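You operate a simulated robot arm through the tools that you are given. There is no shell and no other tool. Be economical: measure what you need, move in short steps, check, and stop when the job is done.

Carry out the task below with a simulated two-armed robot. There is one attempt and no reset: what you move stays moved.

Task
Take the lid off the tall tin and lay it down on the pump end of the workbench.

Only the result counts: the job must be done as asked and must still hold three seconds after the hand-in. Knocking over, shifting, dropping, spilling or breaking anything else fails it. A push-on lid holds only when it is set on centred and level and pressed home; a screw cap is set on level and turned clockwise until tight.

Robot
Two 7-joint arms with two-finger parallel grippers on one trunk, on a base that drives. Base frame: it is fixed to the floor where the robot stands at the start and does not move with it; the origin is under the middle of the robot, x ahead of it, y to its left, z up; the surface under the hand at the start is at about z = 900. Readings come in mm, rad, newtons and seconds.
The left shoulder is at the start at [70, 163, 1220], the right one opposite. With the tool pointing down near the work surface each hand reaches from about 400 to 880 mm from the robot's upright axis, wherever it stands, measured 20 degrees to its own side. Payload 3.43 kg a hand.
Tool frame (each hand has its own): the origin (TCP) lies between the finger pads and is the grasp point; the fingertips stand 34 mm ahead of it; z points along the fingers, y is the line along which they close. The gripper opens to 128 mm. The fingers are 24 mm wide and 12 mm thick; the gripper's body (48 by 130 mm) begins 96 mm behind the TCP.
Orientation is that of the tool frame in the base frame, as [roll, pitch, yaw] about the fixed x, y, z axes, in that order (R = Rz(yaw) Ry(pitch) Rx(roll)). With the fingers straight down and closing along the base's y, the tool's x points along the base's -x, its y along +y and its z along -z.

Tools
- The arms move only by the tool drive_tool. It takes "left_plan", "right_plan" or both (then of equal length, played together; a hand with none holds still); each is a list of rows, each a list of 7 numbers: the shift along the tool's x, y, z in units of 20 mm (1.0 is 20 mm), then the turn, a rotation vector about the tool's x, y, z in units of 8 degrees (1.0 is 8 degrees), then the finger opening in mm, from 0 to 128. In form: [[dx, dy, dz, wx, wy, wz, hand], ...]. A call has 1 to 20 rows; each row shifts and turns the commanded pose from where the row before left it, along the tool's axes as they then stand. A call with a number of a shift or a turn outside -1 to 1 is refused whole. A row lasts 0.2 s, in which the tool goes at most 50 mm and 0.15 rad; a call with a longer step from one row to the next is refused whole, and so is a gripper value outside its range. Where a pose cannot be reached the arm comes as near as it can. A force on the tool above 40 N (or 10 N above the force at the start of the call, whichever is more), or a blocked arm, ends the call early, and 0.2 s more pass. Each finger travels about 153 mm/s and halts on what it meets, pressing with about 32 N; the grip force reading is that of the motor and also rises with nothing between the fingers. The clock runs only during rows and for 0.2 s after the last one: add rows that do not move to give the fingers time. It gives the time, the measured TCP pose, the force on the tool (base axes), the opening and the grip force at its end, in the units of the frame above (readings bear some noise), with the torque about the TCP (base axes, N m) and any sound that the robot's microphone picked up.
- Cameras (640 x 400 px; columns grow to the right, rows downward): "scene" is now at [135.5, 18.1, 1445.8]; the picture's right is [0.15, -0.99, 0.00], its down [-0.56, -0.08, -0.82] and it looks along [0.82, 0.12, -0.57] (base axes); focal length 288 px, centre (320, 200). "left" rides on the left gripper at [76, 11, -160] in its tool frame; the picture's right is [-0.15, 0.99, 0.00], its down [-0.88, -0.13, -0.46] and it looks along [-0.45, -0.07, 0.89] (tool axes); focal length 234 px, centre (320, 200). "right" rides on the right gripper at [76, -11, -160] in its tool frame; the picture's right is [0.15, 0.99, 0.00], its down [-0.88, 0.13, -0.46] and it looks along [-0.45, 0.07, 0.89] (tool axes); focal length 234 px, centre (320, 200). There is no depth. A picture from a camera that has moved, and an enlarged one, comes with that camera's place and axes in the base frame and with its lens. The place of the scene camera against the robot may be out by one fixed shift of up to 12 mm in any direction.
- snapshot(camera): a new picture of that camera. The clock stands still meanwhile.
- move_column(by): slides the trunk up (or, below 0, down) by that many mm; the arms and the scene camera ride with it, the base frame stays. It gives what a move gives, with no picture.
- steer(legs): drives the robot by 1 to 6 legs, each [ahead, left, turn to the left] in mm, mm and rad, along the robot's own axes; the way and the turn of a leg run together, so that a leg with both is an arc; at most 1500 mm and 3.142 rad a leg. The arms and the cameras ride along, it lands a little off, and it stops where it bumps. It gives what a move gives.
- head_to(pan, tilt): turns the head with the scene camera to pan (to the left, within 1.501 rad either way) and tilt (down, from -0.506 to 1.204), counted from straight ahead of the robot. It gives what a move gives.
- zoom(camera, box): a new picture of the part [left, top, right, bottom] of that camera's present view, enlarged. The clock stands still meanwhile.
- close_job(): hands the job in; it is judged then, once.

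Work in short steps. Places have to be worked out from the pictures, the camera data and where the tool is seen: move nearer, look again, correct. Check each grasp and each placing, and mend what went wrong. You have 120 turns and 108 pictures in all, those below and enlarged ones among them. Open the grippers and draw the arms clear of the work before you hand the job in, unless the task says otherwise; then end with one line.

The tools are called after ">>>" by a JSON object that holds its "op" and its "data". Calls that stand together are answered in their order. drive_tool: Moves the arms, as the interface text tells. Its arguments: {"type":"object","properties":{"left_plan":{"type":"array","items":{"type":"array","items":{"type":"number"}}},"right_plan":{"type":"array","items":{"type":"array","items":{"type":"number"}}}},"required":[]} The other tools are called the same way: move_column (by) slides the trunk up or down; steer (legs) drives the base; head_to (pan, tilt) turns the head that bears the scene camera; snapshot (camera) takes a picture; zoom (camera, box) takes an enlarged picture of a part of a camera's view; close_job () hands the job in.

At the start:

```text
time_s: 0.0
left_tcp_pos: [501.2, 293.0, 1174.3]
left_tcp_rot: [-3.139, -0.002, -3.142]
left_contact_force: [-0.9, 0.0, -0.6]
left_torque: [-0.03, 0.01, 0.01]
left_grip_width: 128.0
left_finger_force: 0.0
right_tcp_pos: [633.9, -250.4, 1207.1]
right_tcp_rot: [-3.142, 0.0, 3.141]
right_contact_force: [0.3, 0.6, -0.1]
right_torque: [0.0, 0.01, 0.0]
right_grip_width: 127.9
right_finger_force: 0.0
trunk travel left (down, up): [-700.0, 240.0]
robot x, y, heading: [3.4, -1.6, -0.002]
head pan, tilt: [0.147, 0.6]
```

scene: 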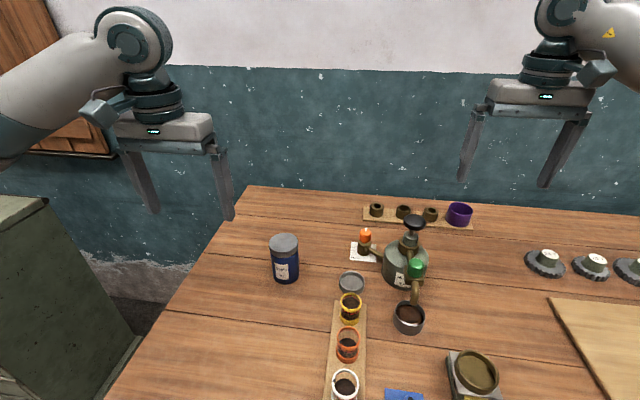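
right: 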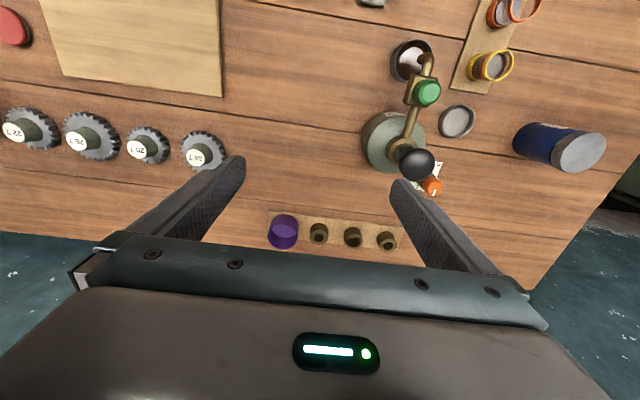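
left: 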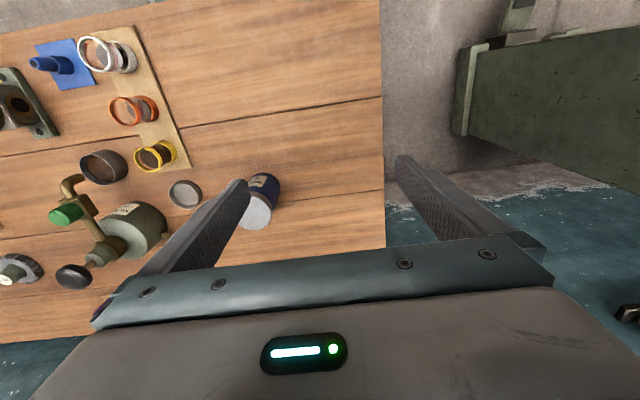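

The blue tin with the grey lid is probably the tall tin. I'll look around to find the pump and the rest of the bench.

>>> {"op": "head_to", "data": {"pan": -0.7, "tilt": 0.6}}

>>> {"op": "snapshot", "data": {"camera": "scene"}}

>>> {"op": "head_to", "data": {"pan": 0.0, "tilt": 1.0}}

>>> {"op": "snapshot", "data": {"camera": "scene"}}

```text
time_s: 1.2
left_tcp_pos: [502.2, 293.2, 1173.6]
left_tcp_rot: [-3.141, 0.002, 3.141]
left_contact_force: [-0.5, 0.4, -0.8]
left_torque: [0.01, 0.01, 0.02]
left_grip_width: 127.9
left_finger_force: 0.1
right_tcp_pos: [634.1, -249.3, 1207.6]
right_tcp_rot: [3.141, 0.0, 3.141]
right_contact_force: [-0.2, 0.1, -1.0]
right_torque: [0.01, 0.03, 0.04]
right_grip_width: 128.3
right_finger_force: 0.1
trunk travel left (down, up): [-700.0, 240.0]
robot x, y, heading: [-0.8, 3.6, -0.004]
head pan, tilt: [-0.7, 0.6]
```

```text
104 pictures are left
camera scene: at [115.8, -51.6, 1445.8], right [-0.64, -0.77, 0.0], down [-0.43, 0.36, -0.82], along [0.63, -0.53, -0.57], focal length 288 px, centre (320, 200)
```

scene: 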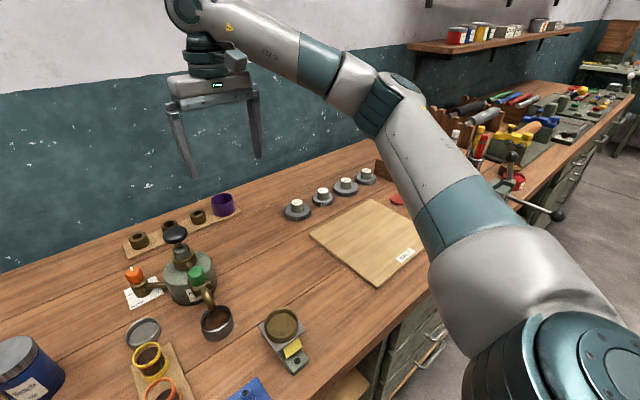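

```text
time_s: 2.2
left_tcp_pos: [501.6, 292.4, 1174.0]
left_tcp_rot: [-3.14, -0.001, 3.142]
left_contact_force: [0.0, -0.2, 0.8]
left_torque: [0.02, 0.03, -0.01]
left_grip_width: 128.3
left_finger_force: 0.0
right_tcp_pos: [633.6, -248.1, 1207.1]
right_tcp_rot: [3.141, -0.001, -3.14]
right_contact_force: [-0.1, -0.2, -0.6]
right_torque: [0.01, 0.0, -0.02]
right_grip_width: 127.8
right_finger_force: 0.0
trunk travel left (down, up): [-700.0, 240.0]
robot x, y, heading: [0.9, -0.4, -0.001]
head pan, tilt: [0.0, 1.0]
```

```text
103 pictures are left
camera scene: at [117.8, 5.2, 1413.8], right [0.0, -1.0, 0.0], down [-0.84, 0.0, -0.54], along [0.54, 0.0, -0.84], focal length 288 px, centre (320, 200)
```

scene: 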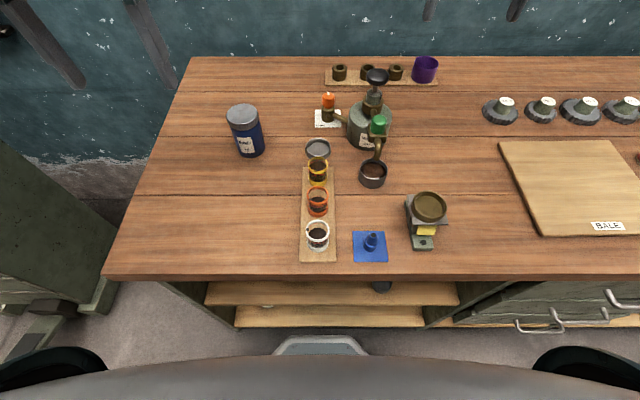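

I need to see the far right end and the labels in more detail.

>>> {"op": "zoom", "data": {"camera": "scene", "box": [200, 50, 460, 270]}}

>>> {"op": "head_to", "data": {"pan": -1.0, "tilt": 0.3}}

>>> {"op": "snapshot", "data": {"camera": "scene"}}

>>> {"op": "zoom", "data": {"camera": "scene", "box": [240, 100, 480, 250]}}

```text
1.82 times, centred on (330, 160) of scene
camera zoom: at [117.8, 5.2, 1413.8], right [0.0, -1.0, 0.0], down [-0.84, 0.0, -0.54], along [0.54, 0.0, -0.84], focal length 523 px, centre (302, 273)
```

zoom: 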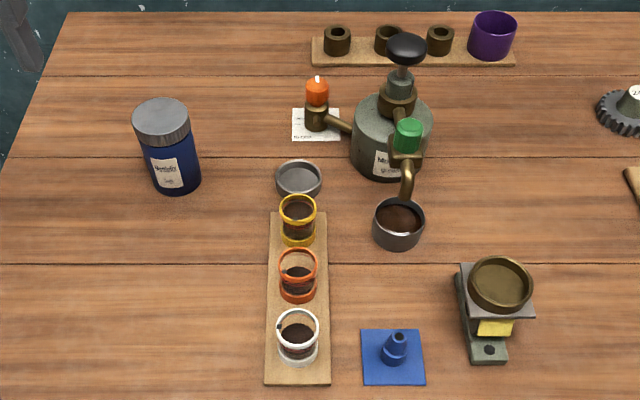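

```text
time_s: 3.5
left_tcp_pos: [500.9, 292.1, 1173.8]
left_tcp_rot: [-3.141, 0.001, -3.142]
left_contact_force: [-0.5, 0.6, -0.6]
left_torque: [-0.03, 0.0, 0.01]
left_grip_width: 128.3
left_finger_force: 0.2
right_tcp_pos: [634.4, -248.2, 1207.1]
right_tcp_rot: [3.141, 0.001, 3.141]
right_contact_force: [-0.7, 0.5, -0.2]
right_torque: [-0.01, 0.01, 0.0]
right_grip_width: 128.0
right_finger_force: 0.1
trunk travel left (down, up): [-700.0, 240.0]
robot x, y, heading: [-3.2, -3.0, 0.003]
head pan, tilt: [-1.0, 0.3]
```

```text
101 pictures are left
camera scene: at [98.6, -73.3, 1473.2], right [-0.84, -0.54, 0.0], down [-0.16, 0.25, -0.96], along [0.52, -0.8, -0.3], focal length 288 px, centre (320, 200)
```

scene: 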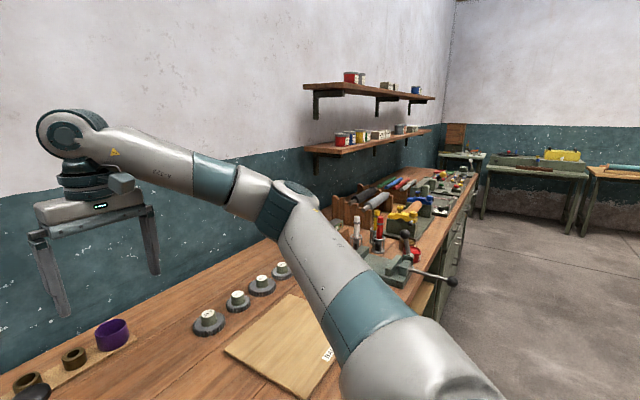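

```text
2.67 times, centred on (360, 175) of scene
camera zoom: at [98.6, -73.3, 1473.2], right [-0.84, -0.54, 0.0], down [-0.16, 0.25, -0.96], along [0.52, -0.8, -0.3], focal length 767 px, centre (213, 267)
```

zoom: 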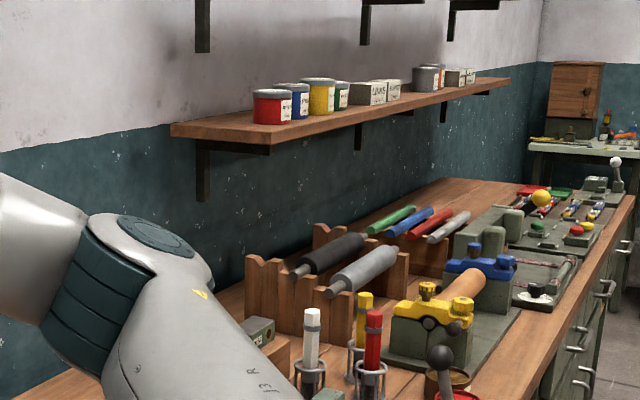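

Before deciding which end is meant, I'll read the labels on the pump-like device and the tin.

>>> {"op": "head_to", "data": {"pan": 0.0, "tilt": 0.8}}

>>> {"op": "zoom", "data": {"camera": "scene", "box": [310, 110, 410, 230]}}

>>> {"op": "zoom", "data": {"camera": "scene", "box": [210, 140, 290, 240]}}

>>> {"op": "zoom", "data": {"camera": "left", "box": [0, 100, 300, 280]}}

```text
time_s: 4.8
left_tcp_pos: [501.4, 291.5, 1174.5]
left_tcp_rot: [-3.139, -0.001, 3.142]
left_contact_force: [0.2, 0.3, -0.1]
left_torque: [0.0, -0.02, 0.01]
left_grip_width: 127.8
left_finger_force: 0.1
right_tcp_pos: [633.2, -249.3, 1206.3]
right_tcp_rot: [3.14, 0.001, 3.14]
right_contact_force: [-0.4, -0.1, 0.4]
right_torque: [-0.02, -0.05, 0.0]
right_grip_width: 127.8
right_finger_force: 0.1
trunk travel left (down, up): [-700.0, 240.0]
robot x, y, heading: [-0.0, -0.9, 0.0]
head pan, tilt: [0.0, 0.799]
```

```text
3.33 times, centred on (360, 170) of scene
camera zoom: at [128.8, 5.1, 1429.0], right [0.0, -1.0, 0.0], down [-0.72, 0.0, -0.7], along [0.7, 0.0, -0.72], focal length 959 px, centre (187, 300)
```

zoom: 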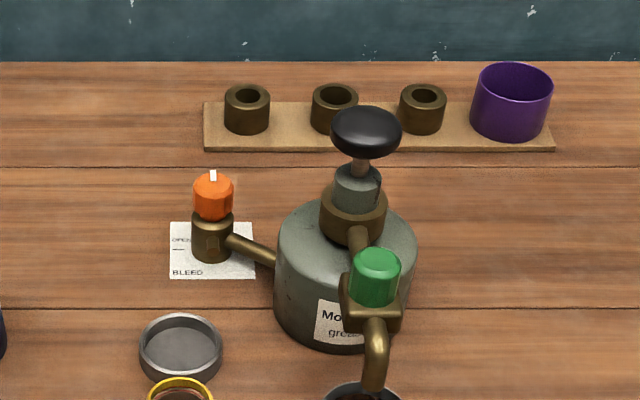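

```text
4.00 times, centred on (250, 190) of scene
camera zoom: at [128.8, 5.1, 1429.0], right [0.0, -1.0, 0.0], down [-0.72, 0.0, -0.7], along [0.7, 0.0, -0.72], focal length 1151 px, centre (600, 240)
```

zoom: 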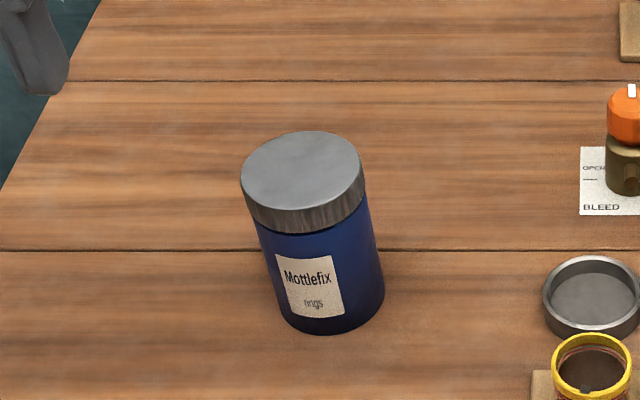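

```text
2.13 times, centred on (150, 190) of left
camera zoom: at [425.8, 303.8, 1333.6], right [0.15, 0.99, 0.0], down [0.88, -0.13, 0.46], along [0.45, -0.07, -0.89], focal length 500 px, centre (683, 221)
```

zoom: 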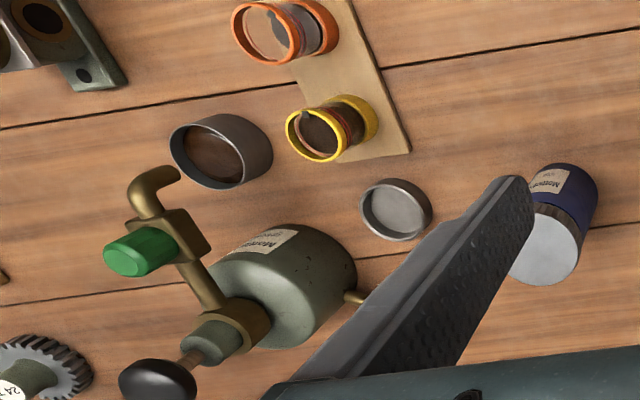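

The grease pump is on this left end of the bench, so that is the pump end. The tin is near (590, 168) with its lid top at about z = 1005. I'll move the left hand above it and look again.

>>> {"op": "drive_tool", "data": {"left_plan": [[-0.57, -0.78, 0.2, 0, 0, 0, 128], [-0.57, -0.78, 0.2, 0, 0, 0, 128], [-0.57, -0.78, 0.2, 0, 0, 0, 128], [-0.57, -0.78, 0.2, 0, 0, 0, 128], [-0.57, -0.78, 0.2, 0, 0, 0, 128], [-0.57, -0.78, 0.2, 0, 0, 0, 128], [-0.57, -0.78, 0.2, 0, 0, 0, 128], [-0.57, -0.78, 0.2, 0, 0, 0, 128], [0, 0, 0, 0, 0, 0, 128]]}}

>>> {"op": "snapshot", "data": {"camera": "left"}}

>>> {"op": "snapshot", "data": {"camera": "scene"}}

```text
time_s: 6.8
left_tcp_pos: [592.4, 167.3, 1143.2]
left_tcp_rot: [-3.139, 0.0, 3.141]
left_contact_force: [-0.7, 0.8, -0.2]
left_torque: [-0.01, -0.01, -0.02]
left_grip_width: 128.1
left_finger_force: 0.1
right_tcp_pos: [633.1, -248.6, 1206.8]
right_tcp_rot: [-3.141, 0.0, 3.141]
right_contact_force: [0.8, -0.3, -0.2]
right_torque: [-0.04, -0.04, 0.03]
right_grip_width: 127.8
right_finger_force: 0.1
trunk travel left (down, up): [-700.0, 240.0]
robot x, y, heading: [-1.7, 3.5, 0.0]
head pan, tilt: [0.0, 0.799]
```

```text
96 pictures are left
camera left: at [517.5, 179.5, 1301.5], right [0.15, 0.99, 0.0], down [0.88, -0.13, 0.46], along [0.45, -0.07, -0.89], focal length 234 px, centre (320, 200)
```

left: 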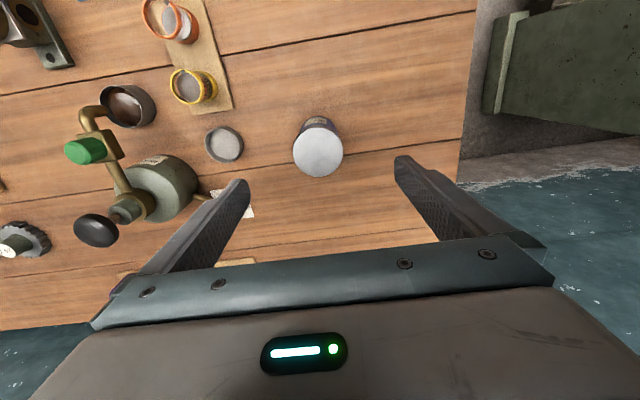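

```text
95 pictures are left
camera scene: at [128.4, 5.8, 1429.0], right [0.0, -1.0, 0.0], down [-0.72, 0.0, -0.7], along [0.7, 0.0, -0.72], focal length 288 px, centre (320, 200)
```

scene: 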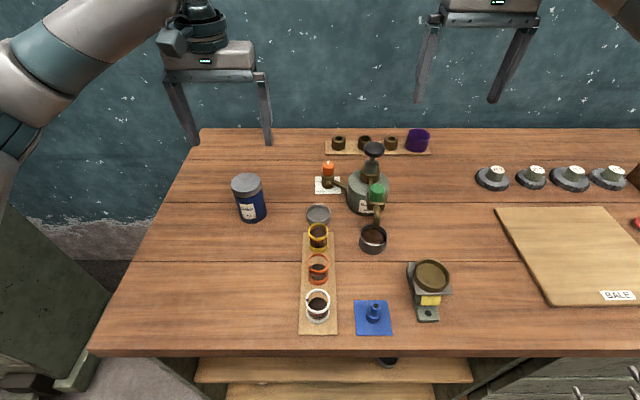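

The lid centre now comes out at about (600, 164). I'll shift over it, come down to z ≈ 1070 and look again.

>>> {"op": "drive_tool", "data": {"left_plan": [[-0.1, -0.05, 0.9, 0, 0, 0, 128], [-0.1, -0.05, 0.9, 0, 0, 0, 128], [-0.1, -0.05, 0.9, 0, 0, 0, 128], [-0.1, 0, 0.9, 0, 0, 0, 128], [0, 0, 0, 0, 0, 0, 128]]}}

>>> {"op": "snapshot", "data": {"camera": "left"}}

>>> {"op": "zoom", "data": {"camera": "scene", "box": [160, 80, 320, 240]}}

```text
time_s: 8.0
left_tcp_pos: [600.5, 164.5, 1069.6]
left_tcp_rot: [-3.139, -0.002, 3.141]
left_contact_force: [0.3, -0.7, 0.2]
left_torque: [0.04, 0.0, 0.0]
left_grip_width: 128.1
left_finger_force: 0.0
right_tcp_pos: [633.9, -248.7, 1207.3]
right_tcp_rot: [3.14, 0.001, 3.141]
right_contact_force: [0.5, 0.0, 0.0]
right_torque: [0.02, -0.02, 0.03]
right_grip_width: 127.8
right_finger_force: 0.1
trunk travel left (down, up): [-700.0, 240.0]
robot x, y, heading: [1.6, 0.8, -0.001]
head pan, tilt: [0.0, 0.799]
```

```text
94 pictures are left
camera left: at [524.7, 175.6, 1229.0], right [0.15, 0.99, 0.0], down [0.88, -0.13, 0.46], along [0.45, -0.07, -0.89], focal length 234 px, centre (320, 200)
```

left: 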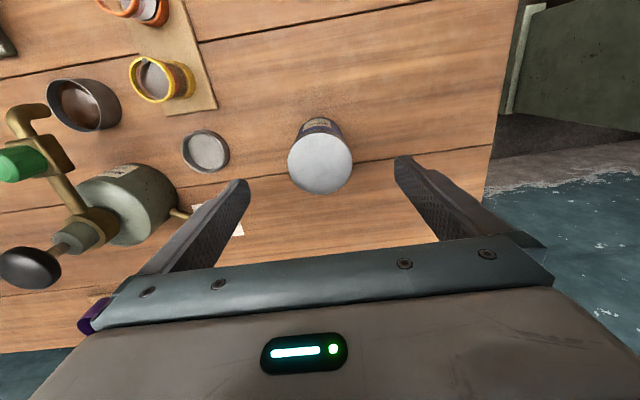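

```text
2.50 times, centred on (240, 160) of scene
camera zoom: at [128.4, 5.0, 1429.0], right [0.0, -1.0, 0.0], down [-0.72, 0.0, -0.7], along [0.7, 0.0, -0.72], focal length 719 px, centre (520, 300)
```

zoom: 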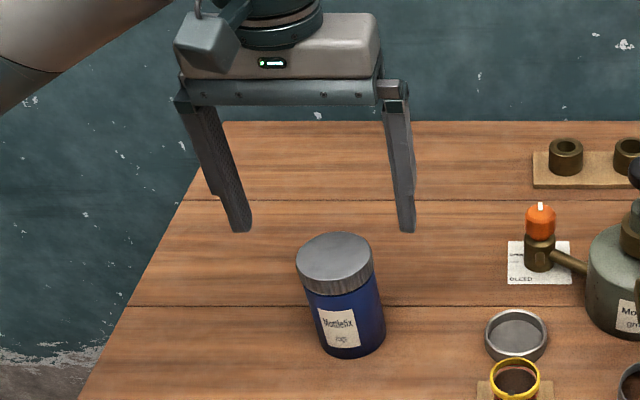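

The lid centre is near (597, 164), its top near z = 1004, with a skirt of about 20–24 mm. I'll lower the fingertips to about z = 987, around the skirt only, with the fingers still open.

>>> {"op": "drive_tool", "data": {"left_plan": [[0.15, 0, 0.8, 0, 0, 0, 128], [0, 0, 0.8, 0, 0, 0, 110], [0, 0, 0.8, 0, 0, 0, 100], [0, 0, 0, 0, 0, 0, 100]]}}

>>> {"op": "zoom", "data": {"camera": "scene", "box": [180, 120, 320, 240]}}

>>> {"op": "snapshot", "data": {"camera": "left"}}

```text
time_s: 9.0
left_tcp_pos: [596.2, 165.1, 1022.7]
left_tcp_rot: [-3.14, 0.002, 3.14]
left_contact_force: [-0.5, 0.0, -0.4]
left_torque: [-0.02, 0.01, 0.0]
left_grip_width: 100.0
left_finger_force: 0.2
right_tcp_pos: [633.6, -248.5, 1207.1]
right_tcp_rot: [3.141, -0.001, -3.141]
right_contact_force: [-0.2, -0.3, 0.2]
right_torque: [0.0, 0.04, 0.03]
right_grip_width: 128.2
right_finger_force: 0.2
trunk travel left (down, up): [-700.0, 240.0]
robot x, y, heading: [3.2, 2.0, 0.0]
head pan, tilt: [0.0, 0.799]
```

```text
3.33 times, centred on (250, 180) of scene
camera zoom: at [128.6, 5.1, 1429.0], right [0.0, -1.0, 0.0], down [-0.72, 0.0, -0.7], along [0.7, 0.0, -0.72], focal length 959 px, centre (553, 267)
```

zoom: 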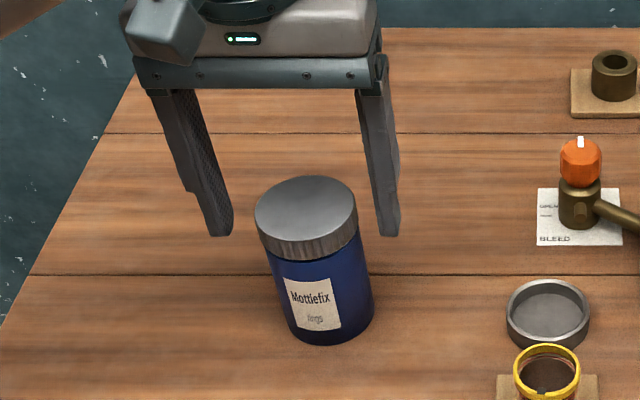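

```text
91 pictures are left
camera left: at [521.0, 176.1, 1180.8], right [0.15, 0.99, 0.0], down [0.88, -0.13, 0.46], along [0.45, -0.07, -0.89], focal length 234 px, centre (320, 200)
```

left: 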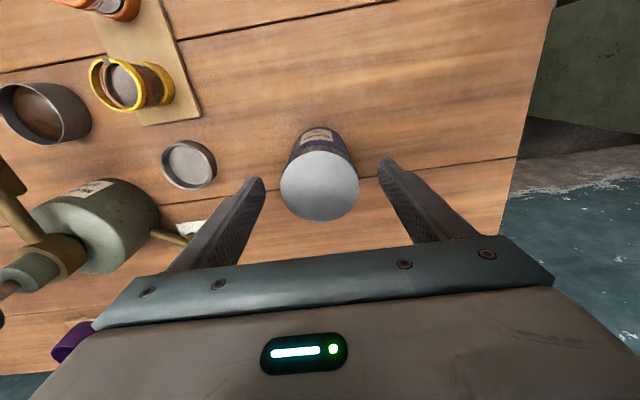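

The hand is centred within about 1–2 mm of the lid and the tips sit beside the skirt. I'll lower slightly and close until the fingers meet the lid.

>>> {"op": "drive_tool", "data": {"left_plan": [[0, -0.02, 0.15, 0, 0, 0, 85], [0, 0, 0, 0, 0, 0, 74], [0, 0, 0, 0, 0, 0, 70], [0, 0, 0, 0, 0, 0, 67]]}}

>>> {"op": "snapshot", "data": {"camera": "left"}}

```text
time_s: 10.0
left_tcp_pos: [597.4, 164.6, 1019.1]
left_tcp_rot: [-3.14, 0.0, 3.142]
left_contact_force: [0.3, 0.1, -0.9]
left_torque: [-0.01, -0.03, 0.01]
left_grip_width: 67.2
left_finger_force: 0.1
right_tcp_pos: [634.7, -248.5, 1207.2]
right_tcp_rot: [3.14, -0.001, 3.142]
right_contact_force: [0.2, -0.1, 0.2]
right_torque: [-0.03, 0.04, 0.01]
right_grip_width: 128.2
right_finger_force: 0.0
trunk travel left (down, up): [-700.0, 240.0]
robot x, y, heading: [3.3, -1.7, -0.0]
head pan, tilt: [0.0, 0.799]
```

```text
90 pictures are left
camera left: at [521.3, 176.0, 1178.2], right [0.15, 0.99, 0.0], down [0.88, -0.13, 0.46], along [0.45, -0.07, -0.89], focal length 234 px, centre (320, 200)
```

left: 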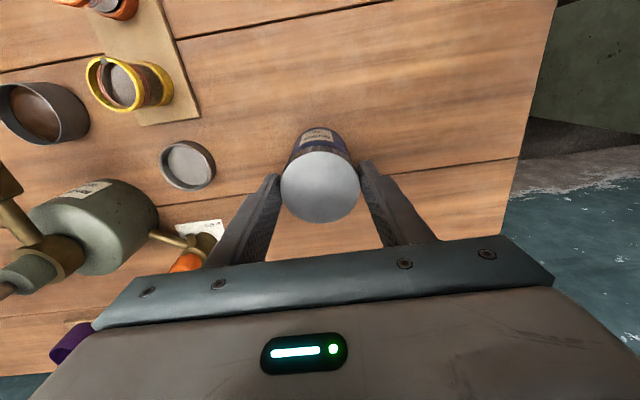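

>>> {"op": "zoom", "data": {"camera": "left", "box": [240, 110, 400, 250]}}

>>> {"op": "zoom", "data": {"camera": "scene", "box": [200, 140, 300, 240]}}

```text
2.86 times, centred on (320, 180) of left
camera zoom: at [521.3, 176.0, 1178.2], right [0.15, 0.99, 0.0], down [0.88, -0.13, 0.46], along [0.45, -0.07, -0.89], focal length 669 px, centre (320, 257)
```

zoom: 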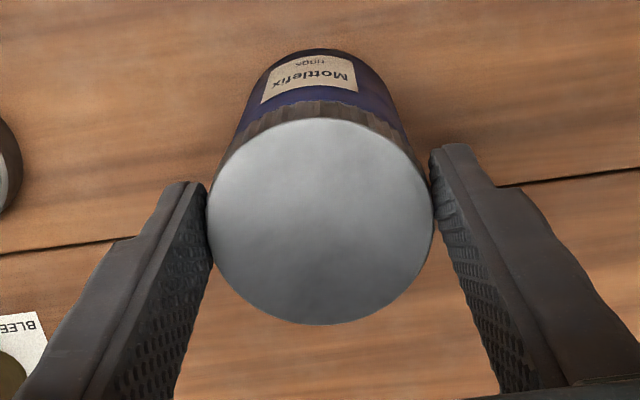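

```text
4.00 times, centred on (250, 190) of scene
camera zoom: at [128.8, 5.2, 1428.9], right [0.0, -1.0, 0.0], down [-0.72, 0.0, -0.7], along [0.7, 0.0, -0.72], focal length 1151 px, centre (600, 240)
```

zoom: 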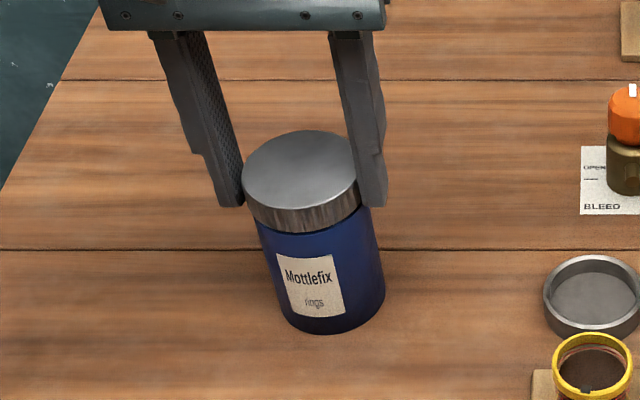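

The fingers straddle the lid evenly. I'll close firmly, without lifting yet.

>>> {"op": "drive_tool", "data": {"left_plan": [[0, 0, 0, 0, 0, 0, 62], [0, 0, 0, 0, 0, 0, 55], [0, 0, 0, 0, 0, 0, 50], [0, 0, 0, 0, 0, 0, 50]]}}

>>> {"op": "zoom", "data": {"camera": "left", "box": [240, 110, 400, 250]}}

```text
time_s: 11.0
left_tcp_pos: [597.5, 165.1, 1019.4]
left_tcp_rot: [-3.139, 0.001, 3.141]
left_contact_force: [0.3, -0.8, -0.1]
left_torque: [0.0, -0.01, -0.01]
left_grip_width: 63.8
left_finger_force: 31.9
right_tcp_pos: [634.6, -249.6, 1207.1]
right_tcp_rot: [-3.141, 0.0, -3.142]
right_contact_force: [0.0, -0.2, -0.5]
right_torque: [0.0, 0.03, 0.01]
right_grip_width: 128.0
right_finger_force: 0.0
trunk travel left (down, up): [-700.0, 240.0]
robot x, y, heading: [2.8, 0.2, -0.0]
head pan, tilt: [0.0, 0.799]
```

```text
2.86 times, centred on (320, 180) of left
camera zoom: at [521.2, 175.9, 1178.2], right [0.15, 0.99, 0.0], down [0.88, -0.13, 0.46], along [0.45, -0.07, -0.89], focal length 669 px, centre (320, 257)
```

zoom: 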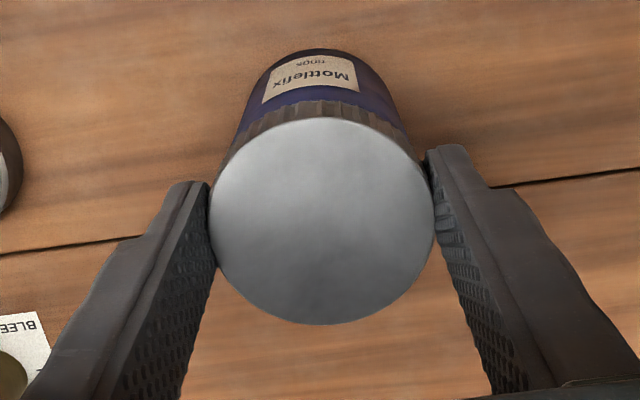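

Gripped at 63.8 mm. I'll pull up gently by 4 mm and check whether the tin comes with it.

>>> {"op": "drive_tool", "data": {"left_plan": [[0, 0, -0.1, 0, 0, 0, 50], [0, 0, -0.1, 0, 0, 0, 50], [0, 0, 0, 0, 0, 0, 50]]}}

>>> {"op": "zoom", "data": {"camera": "scene", "box": [200, 140, 300, 240]}}

```text
time_s: 11.8
left_tcp_pos: [597.5, 163.0, 1021.9]
left_tcp_rot: [-3.139, 0.001, 3.142]
left_contact_force: [-0.6, 0.0, -1.9]
left_torque: [0.0, -0.01, -0.02]
left_grip_width: 63.8
left_finger_force: 31.5
right_tcp_pos: [633.9, -249.1, 1207.5]
right_tcp_rot: [-3.14, -0.002, 3.142]
right_contact_force: [0.2, 0.7, -0.4]
right_torque: [0.01, -0.02, -0.03]
right_grip_width: 127.9
right_finger_force: 0.0
trunk travel left (down, up): [-700.0, 240.0]
robot x, y, heading: [1.1, 5.3, -0.002]
head pan, tilt: [0.0, 0.799]
```

```text
4.00 times, centred on (250, 190) of scene
camera zoom: at [129.0, 5.3, 1428.9], right [0.0, -1.0, 0.0], down [-0.72, 0.0, -0.7], along [0.7, 0.0, -0.72], focal length 1151 px, centre (600, 240)
```

zoom: 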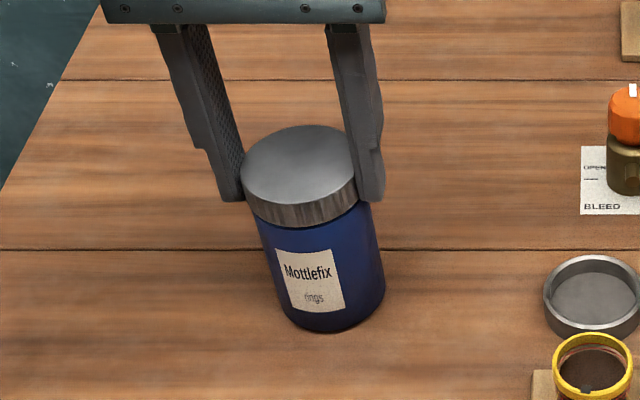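

The whole tin rose with the lid, so the lid is tight and I'll need the other hand to hold the body. I'll set the tin back down the same 4 mm and release it.

>>> {"op": "drive_tool", "data": {"left_plan": [[0, 0, 0.1, 0, 0, 0, 50], [0, 0, 0.09, 0, 0, 0, 50], [0, 0, 0.03, 0, 0, 0, 50], [0, 0, 0, 0, 0, 0, 50]]}}

>>> {"op": "zoom", "data": {"camera": "scene", "box": [200, 140, 300, 240]}}

```text
time_s: 12.8
left_tcp_pos: [597.0, 163.9, 1019.4]
left_tcp_rot: [-3.14, -0.001, 3.141]
left_contact_force: [-0.7, -1.1, 1.2]
left_torque: [0.03, 0.01, 0.01]
left_grip_width: 63.7
left_finger_force: 32.1
right_tcp_pos: [633.5, -249.6, 1208.0]
right_tcp_rot: [3.141, 0.0, -3.141]
right_contact_force: [0.1, -0.1, 0.2]
right_torque: [0.02, 0.03, 0.02]
right_grip_width: 128.2
right_finger_force: 0.1
trunk travel left (down, up): [-700.0, 240.0]
robot x, y, heading: [-0.9, -1.1, 0.0]
head pan, tilt: [0.0, 0.799]
```

```text
4.00 times, centred on (250, 190) of scene
camera zoom: at [128.7, 5.1, 1429.0], right [0.0, -1.0, 0.0], down [-0.72, 0.0, -0.7], along [0.7, 0.0, -0.72], focal length 1151 px, centre (600, 240)
```

zoom: 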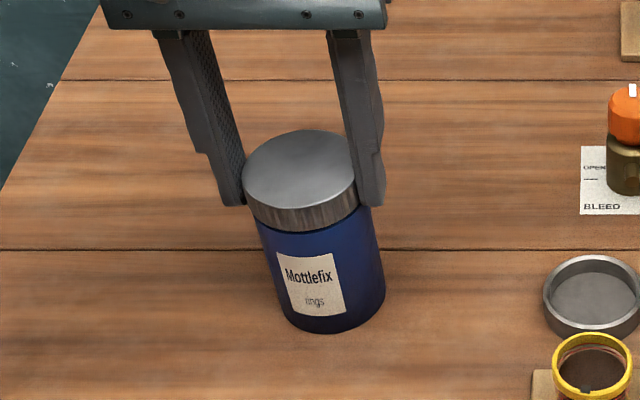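

The tin stands again. I'll release and lift clear; then the left hand will hold the body from the free left side and the right hand will take the lid.

>>> {"op": "drive_tool", "data": {"left_plan": [[0, 0, 0, 0, 0, 0, 70], [0, 0, 0, 0, 0, 0, 100], [0, 0, 0, 0, 0, 0, 100], [0, 0, -0.9, 0, 0, 0, 100], [0, 0, -0.9, 0, 0, 0, 100], [0, 0, -0.9, 0, 0, 0, 100], [0, 0, -0.9, 0, 0, 0, 100], [0, 0, -0.9, 0, 0, 0, 100], [0, 0, -0.9, 0, 0, 0, 100], [0, 0, -0.9, 0, 0, 0, 100], [0, 0, -0.9, 0, 0, 0, 100], [0, 0, 0, 0, 0, 0, 100]]}}

>>> {"op": "snapshot", "data": {"camera": "left"}}

```text
time_s: 15.4
left_tcp_pos: [596.1, 163.9, 1163.6]
left_tcp_rot: [-3.139, -0.003, 3.139]
left_contact_force: [0.0, 0.3, 0.3]
left_torque: [-0.01, 0.0, 0.02]
left_grip_width: 99.9
left_finger_force: 0.1
right_tcp_pos: [634.1, -249.5, 1206.3]
right_tcp_rot: [3.141, 0.0, 3.141]
right_contact_force: [0.9, 0.1, -0.1]
right_torque: [0.0, 0.03, 0.04]
right_grip_width: 127.7
right_finger_force: 0.0
trunk travel left (down, up): [-700.0, 240.0]
robot x, y, heading: [-0.6, 5.9, -0.003]
head pan, tilt: [0.0, 0.799]
```

```text
84 pictures are left
camera left: at [521.7, 175.6, 1322.0], right [0.15, 0.99, 0.0], down [0.88, -0.13, 0.45], along [0.45, -0.07, -0.89], focal length 234 px, centre (320, 200)
```

left: 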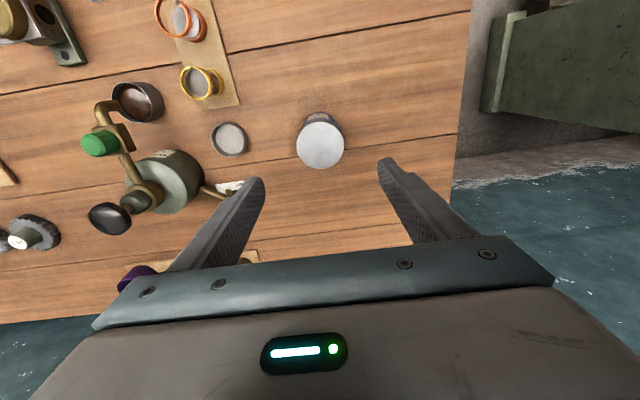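

I'll move the left hand 180 mm to the left, clear of the tin, then turn it 90° about vertical in place.

>>> {"op": "drive_tool", "data": {"left_plan": [[0, 1, 0, 0, 0, 0, 100], [0, 1, 0, 0, 0, 0, 100], [0, 1, 0, 0, 0, 0, 100], [0, 1, 0, 0, 0, 0, 100], [0, 1, 0, 0, 0, 0, 100], [0, 1, 0, 0, 0, 0, 100], [0, 1, 0, 0, 0, 0, 100], [0, 1, 0, 0, 0, 0, 100], [0, 1, 0, 0, 0, 0, 100], [0, 0, 0, 0, 0, 0, 100]]}}

>>> {"op": "drive_tool", "data": {"left_plan": [[0, 0, 0, 0, 0, -0.9375, 100], [0, 0, 0, 0, 0, -0.9375, 100], [0, 0, 0, 0, 0, -0.9375, 100], [0, 0, 0, 0, 0, -0.9375, 100], [0, 0, 0, 0, 0, -0.9375, 100], [0, 0, 0, 0, 0, -0.9375, 100], [0, 0, 0, 0, 0, -0.9375, 100], [0, 0, 0, 0, 0, -0.9375, 100], [0, 0, 0, 0, 0, -0.9375, 100], [0, 0, 0, 0, 0, -0.9375, 100], [0, 0, 0, 0, 0, -0.9375, 100], [0, 0, 0, 0, 0, -0.9375, 100], [0, 0, 0, 0, 0, 0, 100]]}}

>>> {"op": "snapshot", "data": {"camera": "left"}}

>>> {"op": "snapshot", "data": {"camera": "scene"}}

```text
time_s: 17.6
left_tcp_pos: [599.0, 343.1, 1162.2]
left_tcp_rot: [-3.141, 0.002, 3.139]
left_contact_force: [0.8, 0.4, -0.6]
left_torque: [0.02, 0.0, 0.01]
left_grip_width: 100.0
left_finger_force: 0.1
right_tcp_pos: [634.3, -248.8, 1206.9]
right_tcp_rot: [-3.141, -0.001, 3.141]
right_contact_force: [-0.3, 0.6, 0.6]
right_torque: [0.02, -0.01, 0.0]
right_grip_width: 128.2
right_finger_force: 0.0
trunk travel left (down, up): [-700.0, 240.0]
robot x, y, heading: [-2.7, 1.5, -0.003]
head pan, tilt: [0.0, 0.799]
```

```text
time_s: 20.4
left_tcp_pos: [597.3, 344.4, 1163.1]
left_tcp_rot: [3.141, -0.002, -1.572]
left_contact_force: [-0.7, 0.0, 0.2]
left_torque: [-0.02, 0.01, 0.02]
left_grip_width: 100.0
left_finger_force: 0.0
right_tcp_pos: [633.6, -248.4, 1207.4]
right_tcp_rot: [-3.141, 0.001, -3.141]
right_contact_force: [-0.3, -0.4, -1.0]
right_torque: [-0.03, 0.0, -0.03]
right_grip_width: 128.0
right_finger_force: 0.1
trunk travel left (down, up): [-700.0, 240.0]
robot x, y, heading: [0.1, -3.1, -0.0]
head pan, tilt: [0.0, 0.799]
```

```text
83 pictures are left
camera left: at [586.5, 268.4, 1321.9], right [-0.99, 0.15, 0.0], down [0.13, 0.88, 0.45], along [0.07, 0.45, -0.89], focal length 234 px, centre (320, 200)
```

left: 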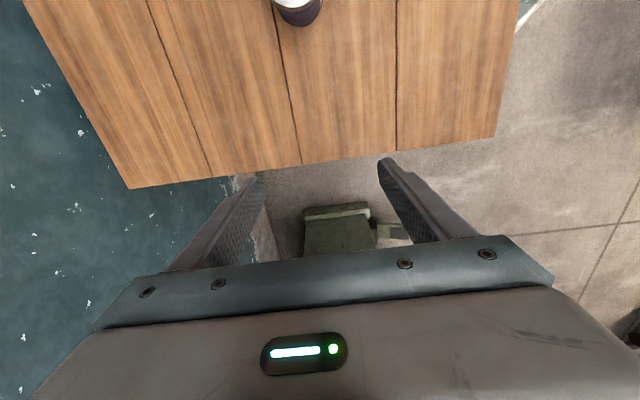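

```text
82 pictures are left
camera scene: at [128.8, 5.2, 1428.9], right [0.0, -1.0, 0.0], down [-0.72, 0.0, -0.7], along [0.7, 0.0, -0.72], focal length 288 px, centre (320, 200)
```

scene: 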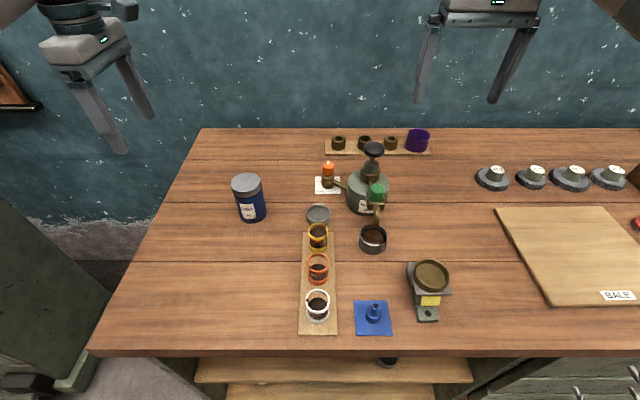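

Next I'll tilt the left hand so its fingers point to -y and 25° downward.

>>> {"op": "drive_tool", "data": {"left_plan": [[0, 0, 0, 0, 0.9028, 0, 100], [0, 0, 0, 0, 0.9028, 0, 100], [0, 0, 0, 0, 0.9028, 0, 100], [0, 0, 0, 0, 0.9028, 0, 100], [0, 0, 0, 0, 0.9028, 0, 100], [0, 0, 0, 0, 0.9028, 0, 100], [0, 0, 0, 0, 0.9028, 0, 100], [0, 0, 0, 0, 0.9028, 0, 100], [0, 0, 0, 0, 0.9028, 0, 100], [0, 0, 0, 0, 0, 0, 100]]}}

>>> {"op": "snapshot", "data": {"camera": "left"}}

>>> {"op": "snapshot", "data": {"camera": "scene"}}

```text
time_s: 22.6
left_tcp_pos: [598.3, 343.4, 1163.3]
left_tcp_rot: [3.14, -1.135, -1.571]
left_contact_force: [0.2, 0.4, 1.0]
left_torque: [0.02, 0.05, -0.01]
left_grip_width: 99.9
left_finger_force: 0.0
right_tcp_pos: [633.8, -248.9, 1207.2]
right_tcp_rot: [3.141, -0.001, -3.14]
right_contact_force: [-0.3, 0.0, -0.3]
right_torque: [0.01, -0.03, 0.02]
right_grip_width: 128.1
right_finger_force: 0.0
trunk travel left (down, up): [-700.0, 240.0]
robot x, y, heading: [-2.8, -1.4, -0.001]
head pan, tilt: [0.0, 0.799]
```

```text
81 pictures are left
camera left: at [586.5, 456.7, 1298.6], right [-0.99, 0.06, -0.13], down [0.13, 0.78, -0.61], along [0.07, -0.62, -0.78], focal length 234 px, centre (320, 200)
```

left: 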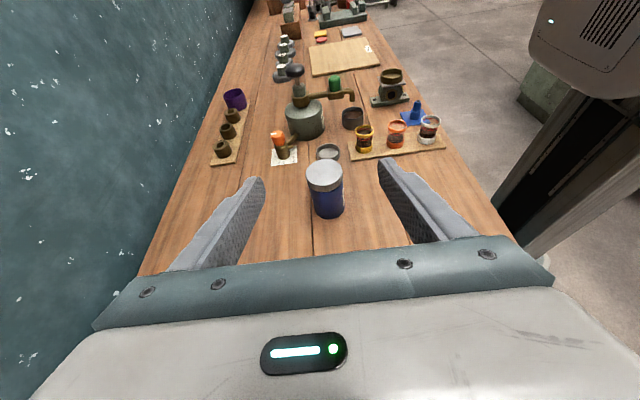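

```text
80 pictures are left
camera scene: at [128.6, 4.8, 1429.0], right [0.0, -1.0, 0.0], down [-0.72, 0.0, -0.7], along [0.7, 0.0, -0.72], focal length 288 px, centre (320, 200)
```

scene: 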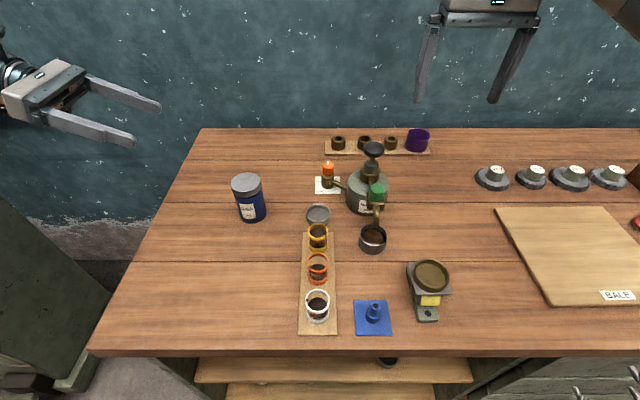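

The orientation was reached and the view along the bench is good. I'll come down to a stand-off point 100 mm short of the tin along the approach line.

>>> {"op": "drive_tool", "data": {"left_plan": [[-0.61, 0.01, 0.775, 0, 0, 0, 100], [-0.61, 0.01, 0.775, 0, 0, 0, 100], [-0.61, 0.01, 0.775, 0, 0, 0, 100], [-0.61, 0.01, 0.775, 0, 0, 0, 100], [-0.61, 0.01, 0.775, 0, 0, 0, 100], [-0.61, 0.01, 0.775, 0, 0, 0, 100], [-0.61, 0.01, 0.775, 0, 0, 0, 100], [-0.61, 0.01, 0.775, 0, 0, 0, 100], [-0.61, 0.01, 0.775, 0, 0, 0, 100], [-0.61, 0.01, 0.775, 0, 0, 0, 100], [0, 0, 0, 0, 0, 0, 100]]}}

>>> {"op": "snapshot", "data": {"camera": "left"}}

>>> {"op": "snapshot", "data": {"camera": "scene"}}

```text
time_s: 25.0
left_tcp_pos: [595.5, 255.1, 986.8]
left_tcp_rot: [3.14, -1.134, -1.571]
left_contact_force: [0.5, 0.7, 0.2]
left_torque: [0.0, -0.02, -0.02]
left_grip_width: 100.2
left_finger_force: 0.0
right_tcp_pos: [634.3, -248.0, 1207.4]
right_tcp_rot: [-3.141, 0.0, -3.142]
right_contact_force: [-0.1, 0.6, 0.2]
right_torque: [0.02, -0.03, -0.02]
right_grip_width: 128.1
right_finger_force: 0.0
trunk travel left (down, up): [-700.0, 240.0]
robot x, y, heading: [-2.0, -1.3, 0.003]
head pan, tilt: [0.0, 0.799]
```

```text
79 pictures are left
camera left: at [584.6, 367.3, 1122.3], right [-0.99, 0.06, -0.13], down [0.13, 0.78, -0.61], along [0.07, -0.62, -0.78], focal length 234 px, centre (320, 200)
```

left: 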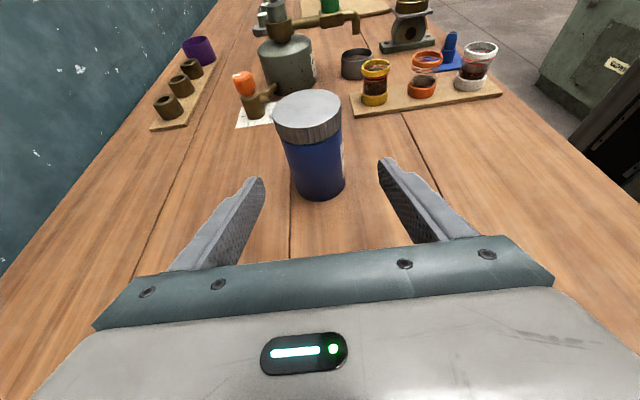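

```text
78 pictures are left
camera scene: at [128.6, 5.3, 1428.9], right [0.0, -1.0, 0.0], down [-0.72, 0.0, -0.7], along [0.7, 0.0, -0.72], focal length 288 px, centre (320, 200)
```

scene: 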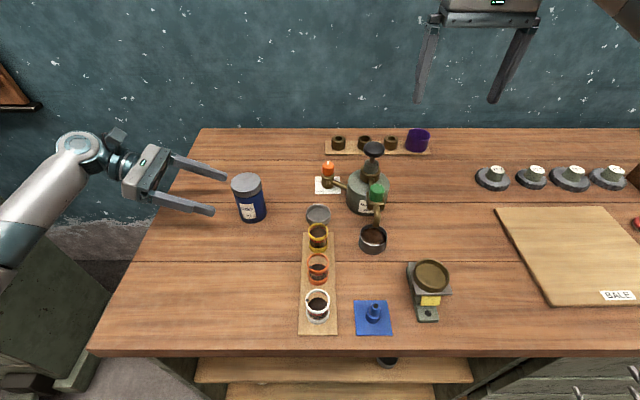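

The projection puts the tin where I expected and the fingers will straddle it. I'll move in 90 mm along the fingers.

>>> {"op": "drive_tool", "data": {"left_plan": [[0, 0, 0.75, 0, 0, 0, 100], [0, 0, 0.75, 0, 0, 0, 100], [0, 0, 0.75, 0, 0, 0, 100], [0, 0, 0.75, 0, 0, 0, 100], [0, 0, 0.75, 0, 0, 0, 100], [0, 0, 0.75, 0, 0, 0, 100], [0, 0, 0, 0, 0, 0, 100]]}}

>>> {"op": "snapshot", "data": {"camera": "left"}}

>>> {"op": "zoom", "data": {"camera": "scene", "box": [140, 130, 300, 250]}}

```text
time_s: 26.6
left_tcp_pos: [596.3, 172.9, 949.4]
left_tcp_rot: [3.14, -1.137, -1.57]
left_contact_force: [-0.2, 0.1, 0.0]
left_torque: [0.0, -0.03, -0.01]
left_grip_width: 100.0
left_finger_force: 0.0
right_tcp_pos: [633.8, -248.6, 1207.3]
right_tcp_rot: [3.14, 0.001, 3.141]
right_contact_force: [-0.5, 0.0, 1.4]
right_torque: [0.02, 0.01, 0.03]
right_grip_width: 128.1
right_finger_force: 0.1
trunk travel left (down, up): [-700.0, 240.0]
robot x, y, heading: [2.7, -0.3, 0.003]
head pan, tilt: [0.0, 0.799]
```

```text
77 pictures are left
camera left: at [584.2, 285.9, 1085.0], right [-0.99, 0.06, -0.13], down [0.13, 0.78, -0.61], along [0.07, -0.62, -0.78], focal length 234 px, centre (320, 200)
```

left: 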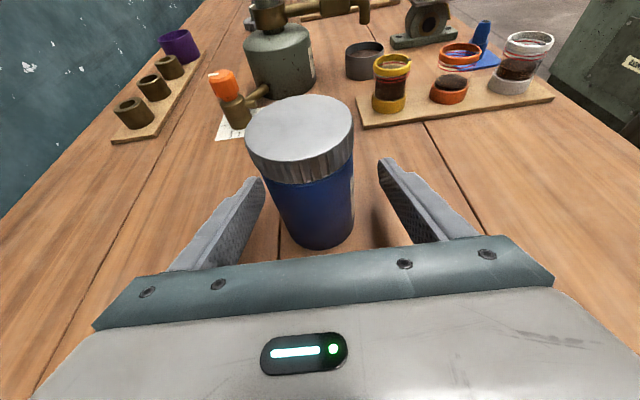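

```text
3.33 times, centred on (220, 190) of scene
camera zoom: at [128.6, 5.4, 1429.0], right [0.0, -1.0, 0.0], down [-0.72, 0.0, -0.7], along [0.7, 0.0, -0.72], focal length 959 px, centre (653, 233)
```

zoom: 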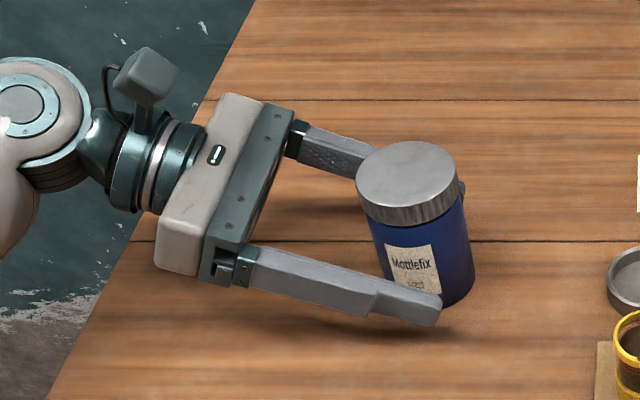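

Nearly there; I'll go 7 mm further, then close slowly on the body.

>>> {"op": "drive_tool", "data": {"left_plan": [[0, 0, 0.35, 0, 0, 0, 90], [0, 0, 0, 0, 0, 0, 76], [0, 0, 0, 0, 0, 0, 68], [0, 0, 0, 0, 0, 0, 64], [0, 0, 0, 0, 0, 0, 60], [0, 0, 0, 0, 0, 0, 56], [0, 0, 0, 0, 0, 0, 50], [0, 0, 0, 0, 0, 0, 45], [0, 0, 0, 0, 0, 0, 45]]}}

>>> {"op": "snapshot", "data": {"camera": "left"}}

>>> {"op": "zoom", "data": {"camera": "scene", "box": [140, 130, 300, 250]}}

```text
time_s: 28.6
left_tcp_pos: [595.7, 165.7, 946.0]
left_tcp_rot: [3.14, -1.136, -1.57]
left_contact_force: [-0.4, 0.2, -0.3]
left_torque: [-0.03, -0.01, -0.03]
left_grip_width: 60.6
left_finger_force: 32.2
right_tcp_pos: [633.9, -248.3, 1206.5]
right_tcp_rot: [-3.14, 0.002, -3.141]
right_contact_force: [0.6, 0.3, -0.9]
right_torque: [0.0, 0.01, 0.02]
right_grip_width: 127.9
right_finger_force: 0.1
trunk travel left (down, up): [-700.0, 240.0]
robot x, y, heading: [0.8, -2.0, 0.003]
head pan, tilt: [0.0, 0.799]
```

```text
75 pictures are left
camera left: at [584.3, 279.7, 1081.9], right [-0.99, 0.06, -0.13], down [0.13, 0.78, -0.61], along [0.07, -0.62, -0.78], focal length 234 px, centre (320, 200)
```

left: 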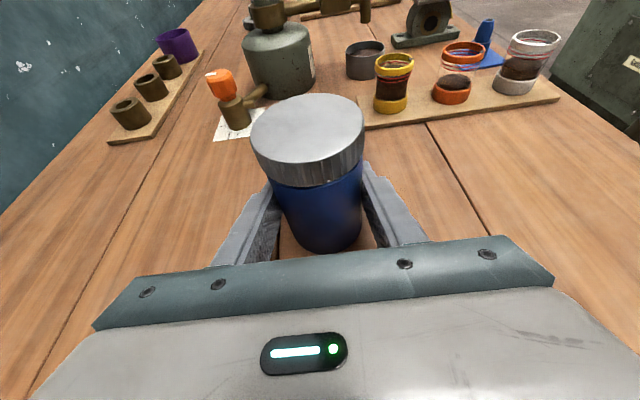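

```text
3.33 times, centred on (220, 190) of scene
camera zoom: at [128.8, 5.2, 1428.9], right [0.0, -1.0, 0.0], down [-0.72, 0.0, -0.7], along [0.7, 0.0, -0.72], focal length 959 px, centre (653, 233)
```

zoom: 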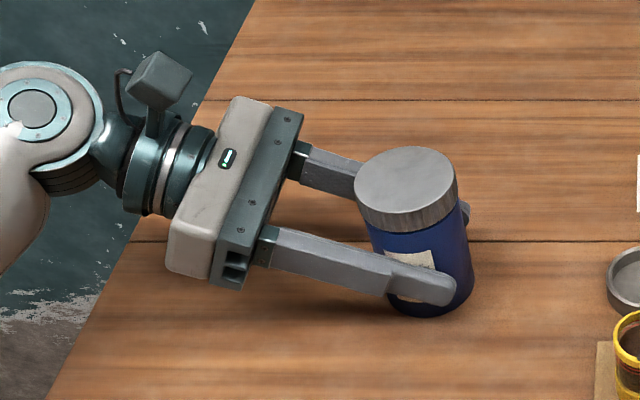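

The body is held at 60.6 mm. Now I'll bring the right hand across, high above everything.

>>> {"op": "drive_tool", "data": {"right_plan": [[0.09, 1, 0, 0, 0, 0, 128], [0.09, 1, 0, 0, 0, 0, 128], [0.09, 1, 0, 0, 0, 0, 128], [0.09, 1, 0, 0, 0, 0, 128], [0.09, 1, 0, 0, 0, 0, 128], [0.09, 1, 0, 0, 0, 0, 128], [0.09, 1, 0, 0, 0, 0, 128], [0.09, 1, 0, 0, 0, 0, 128], [0.09, 1, 0, 0, 0, 0, 128], [0.09, 1, 0, 0, 0, 0, 128], [0.09, 1, 0, 0, 0, 0, 128], [0.09, 1, 0, 0, 0, 0, 128], [0.09, 1, 0, 0, 0, 0, 128], [0.09, 1, 0, 0, 0, 0, 128], [0.09, 1, 0, 0, 0, 0, 128], [0.09, 1, 0, 0, 0, 0, 128], [0.09, 1, 0, 0, 0, 0, 128], [0.09, 1, 0, 0, 0, 0, 110], [0.09, 1, 0, 0, 0, 0, 90], [0.09, 1, 0, 0, 0, 0, 86]]}}

>>> {"op": "snapshot", "data": {"camera": "right"}}

>>> {"op": "snapshot", "data": {"camera": "scene"}}

```text
time_s: 32.8
left_tcp_pos: [594.5, 166.7, 947.4]
left_tcp_rot: [3.14, -1.136, -1.572]
left_contact_force: [-0.4, -0.1, 0.6]
left_torque: [0.05, -0.04, 0.05]
left_grip_width: 60.7
left_finger_force: 31.8
right_tcp_pos: [598.2, 152.4, 1206.3]
right_tcp_rot: [3.14, -0.001, -3.141]
right_contact_force: [0.0, 0.0, 0.0]
right_torque: [-0.01, -0.04, -0.01]
right_grip_width: 85.7
right_finger_force: 0.1
trunk travel left (down, up): [-700.0, 240.0]
robot x, y, heading: [3.6, -3.6, 0.003]
head pan, tilt: [0.0, 0.799]
```

```text
73 pictures are left
camera right: at [523.0, 141.1, 1365.1], right [-0.15, 0.99, 0.0], down [0.88, 0.13, 0.46], along [0.45, 0.07, -0.89], focal length 234 px, centre (320, 200)
```

right: 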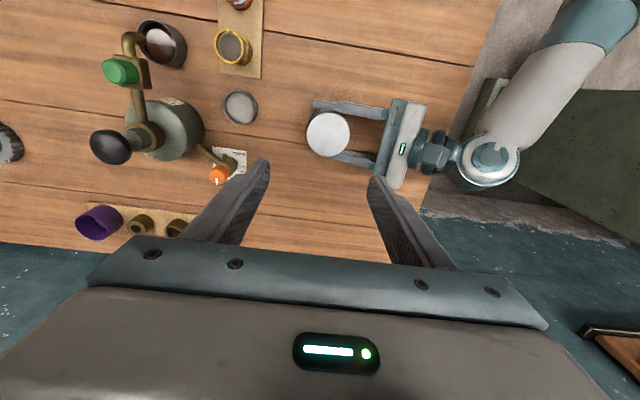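

```text
72 pictures are left
camera scene: at [128.4, 6.5, 1429.0], right [0.0, -1.0, 0.0], down [-0.72, 0.0, -0.7], along [0.7, 0.0, -0.72], focal length 288 px, centre (320, 200)
```

scene: 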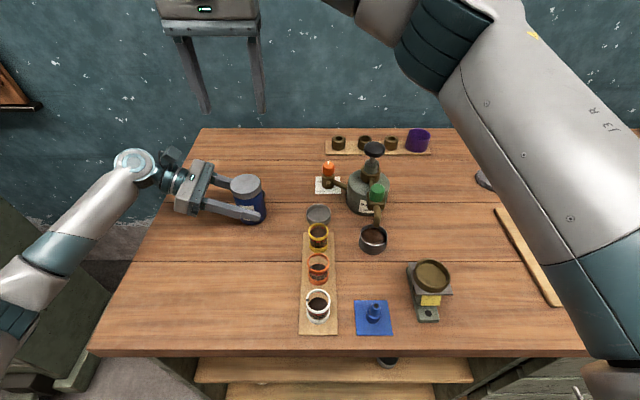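

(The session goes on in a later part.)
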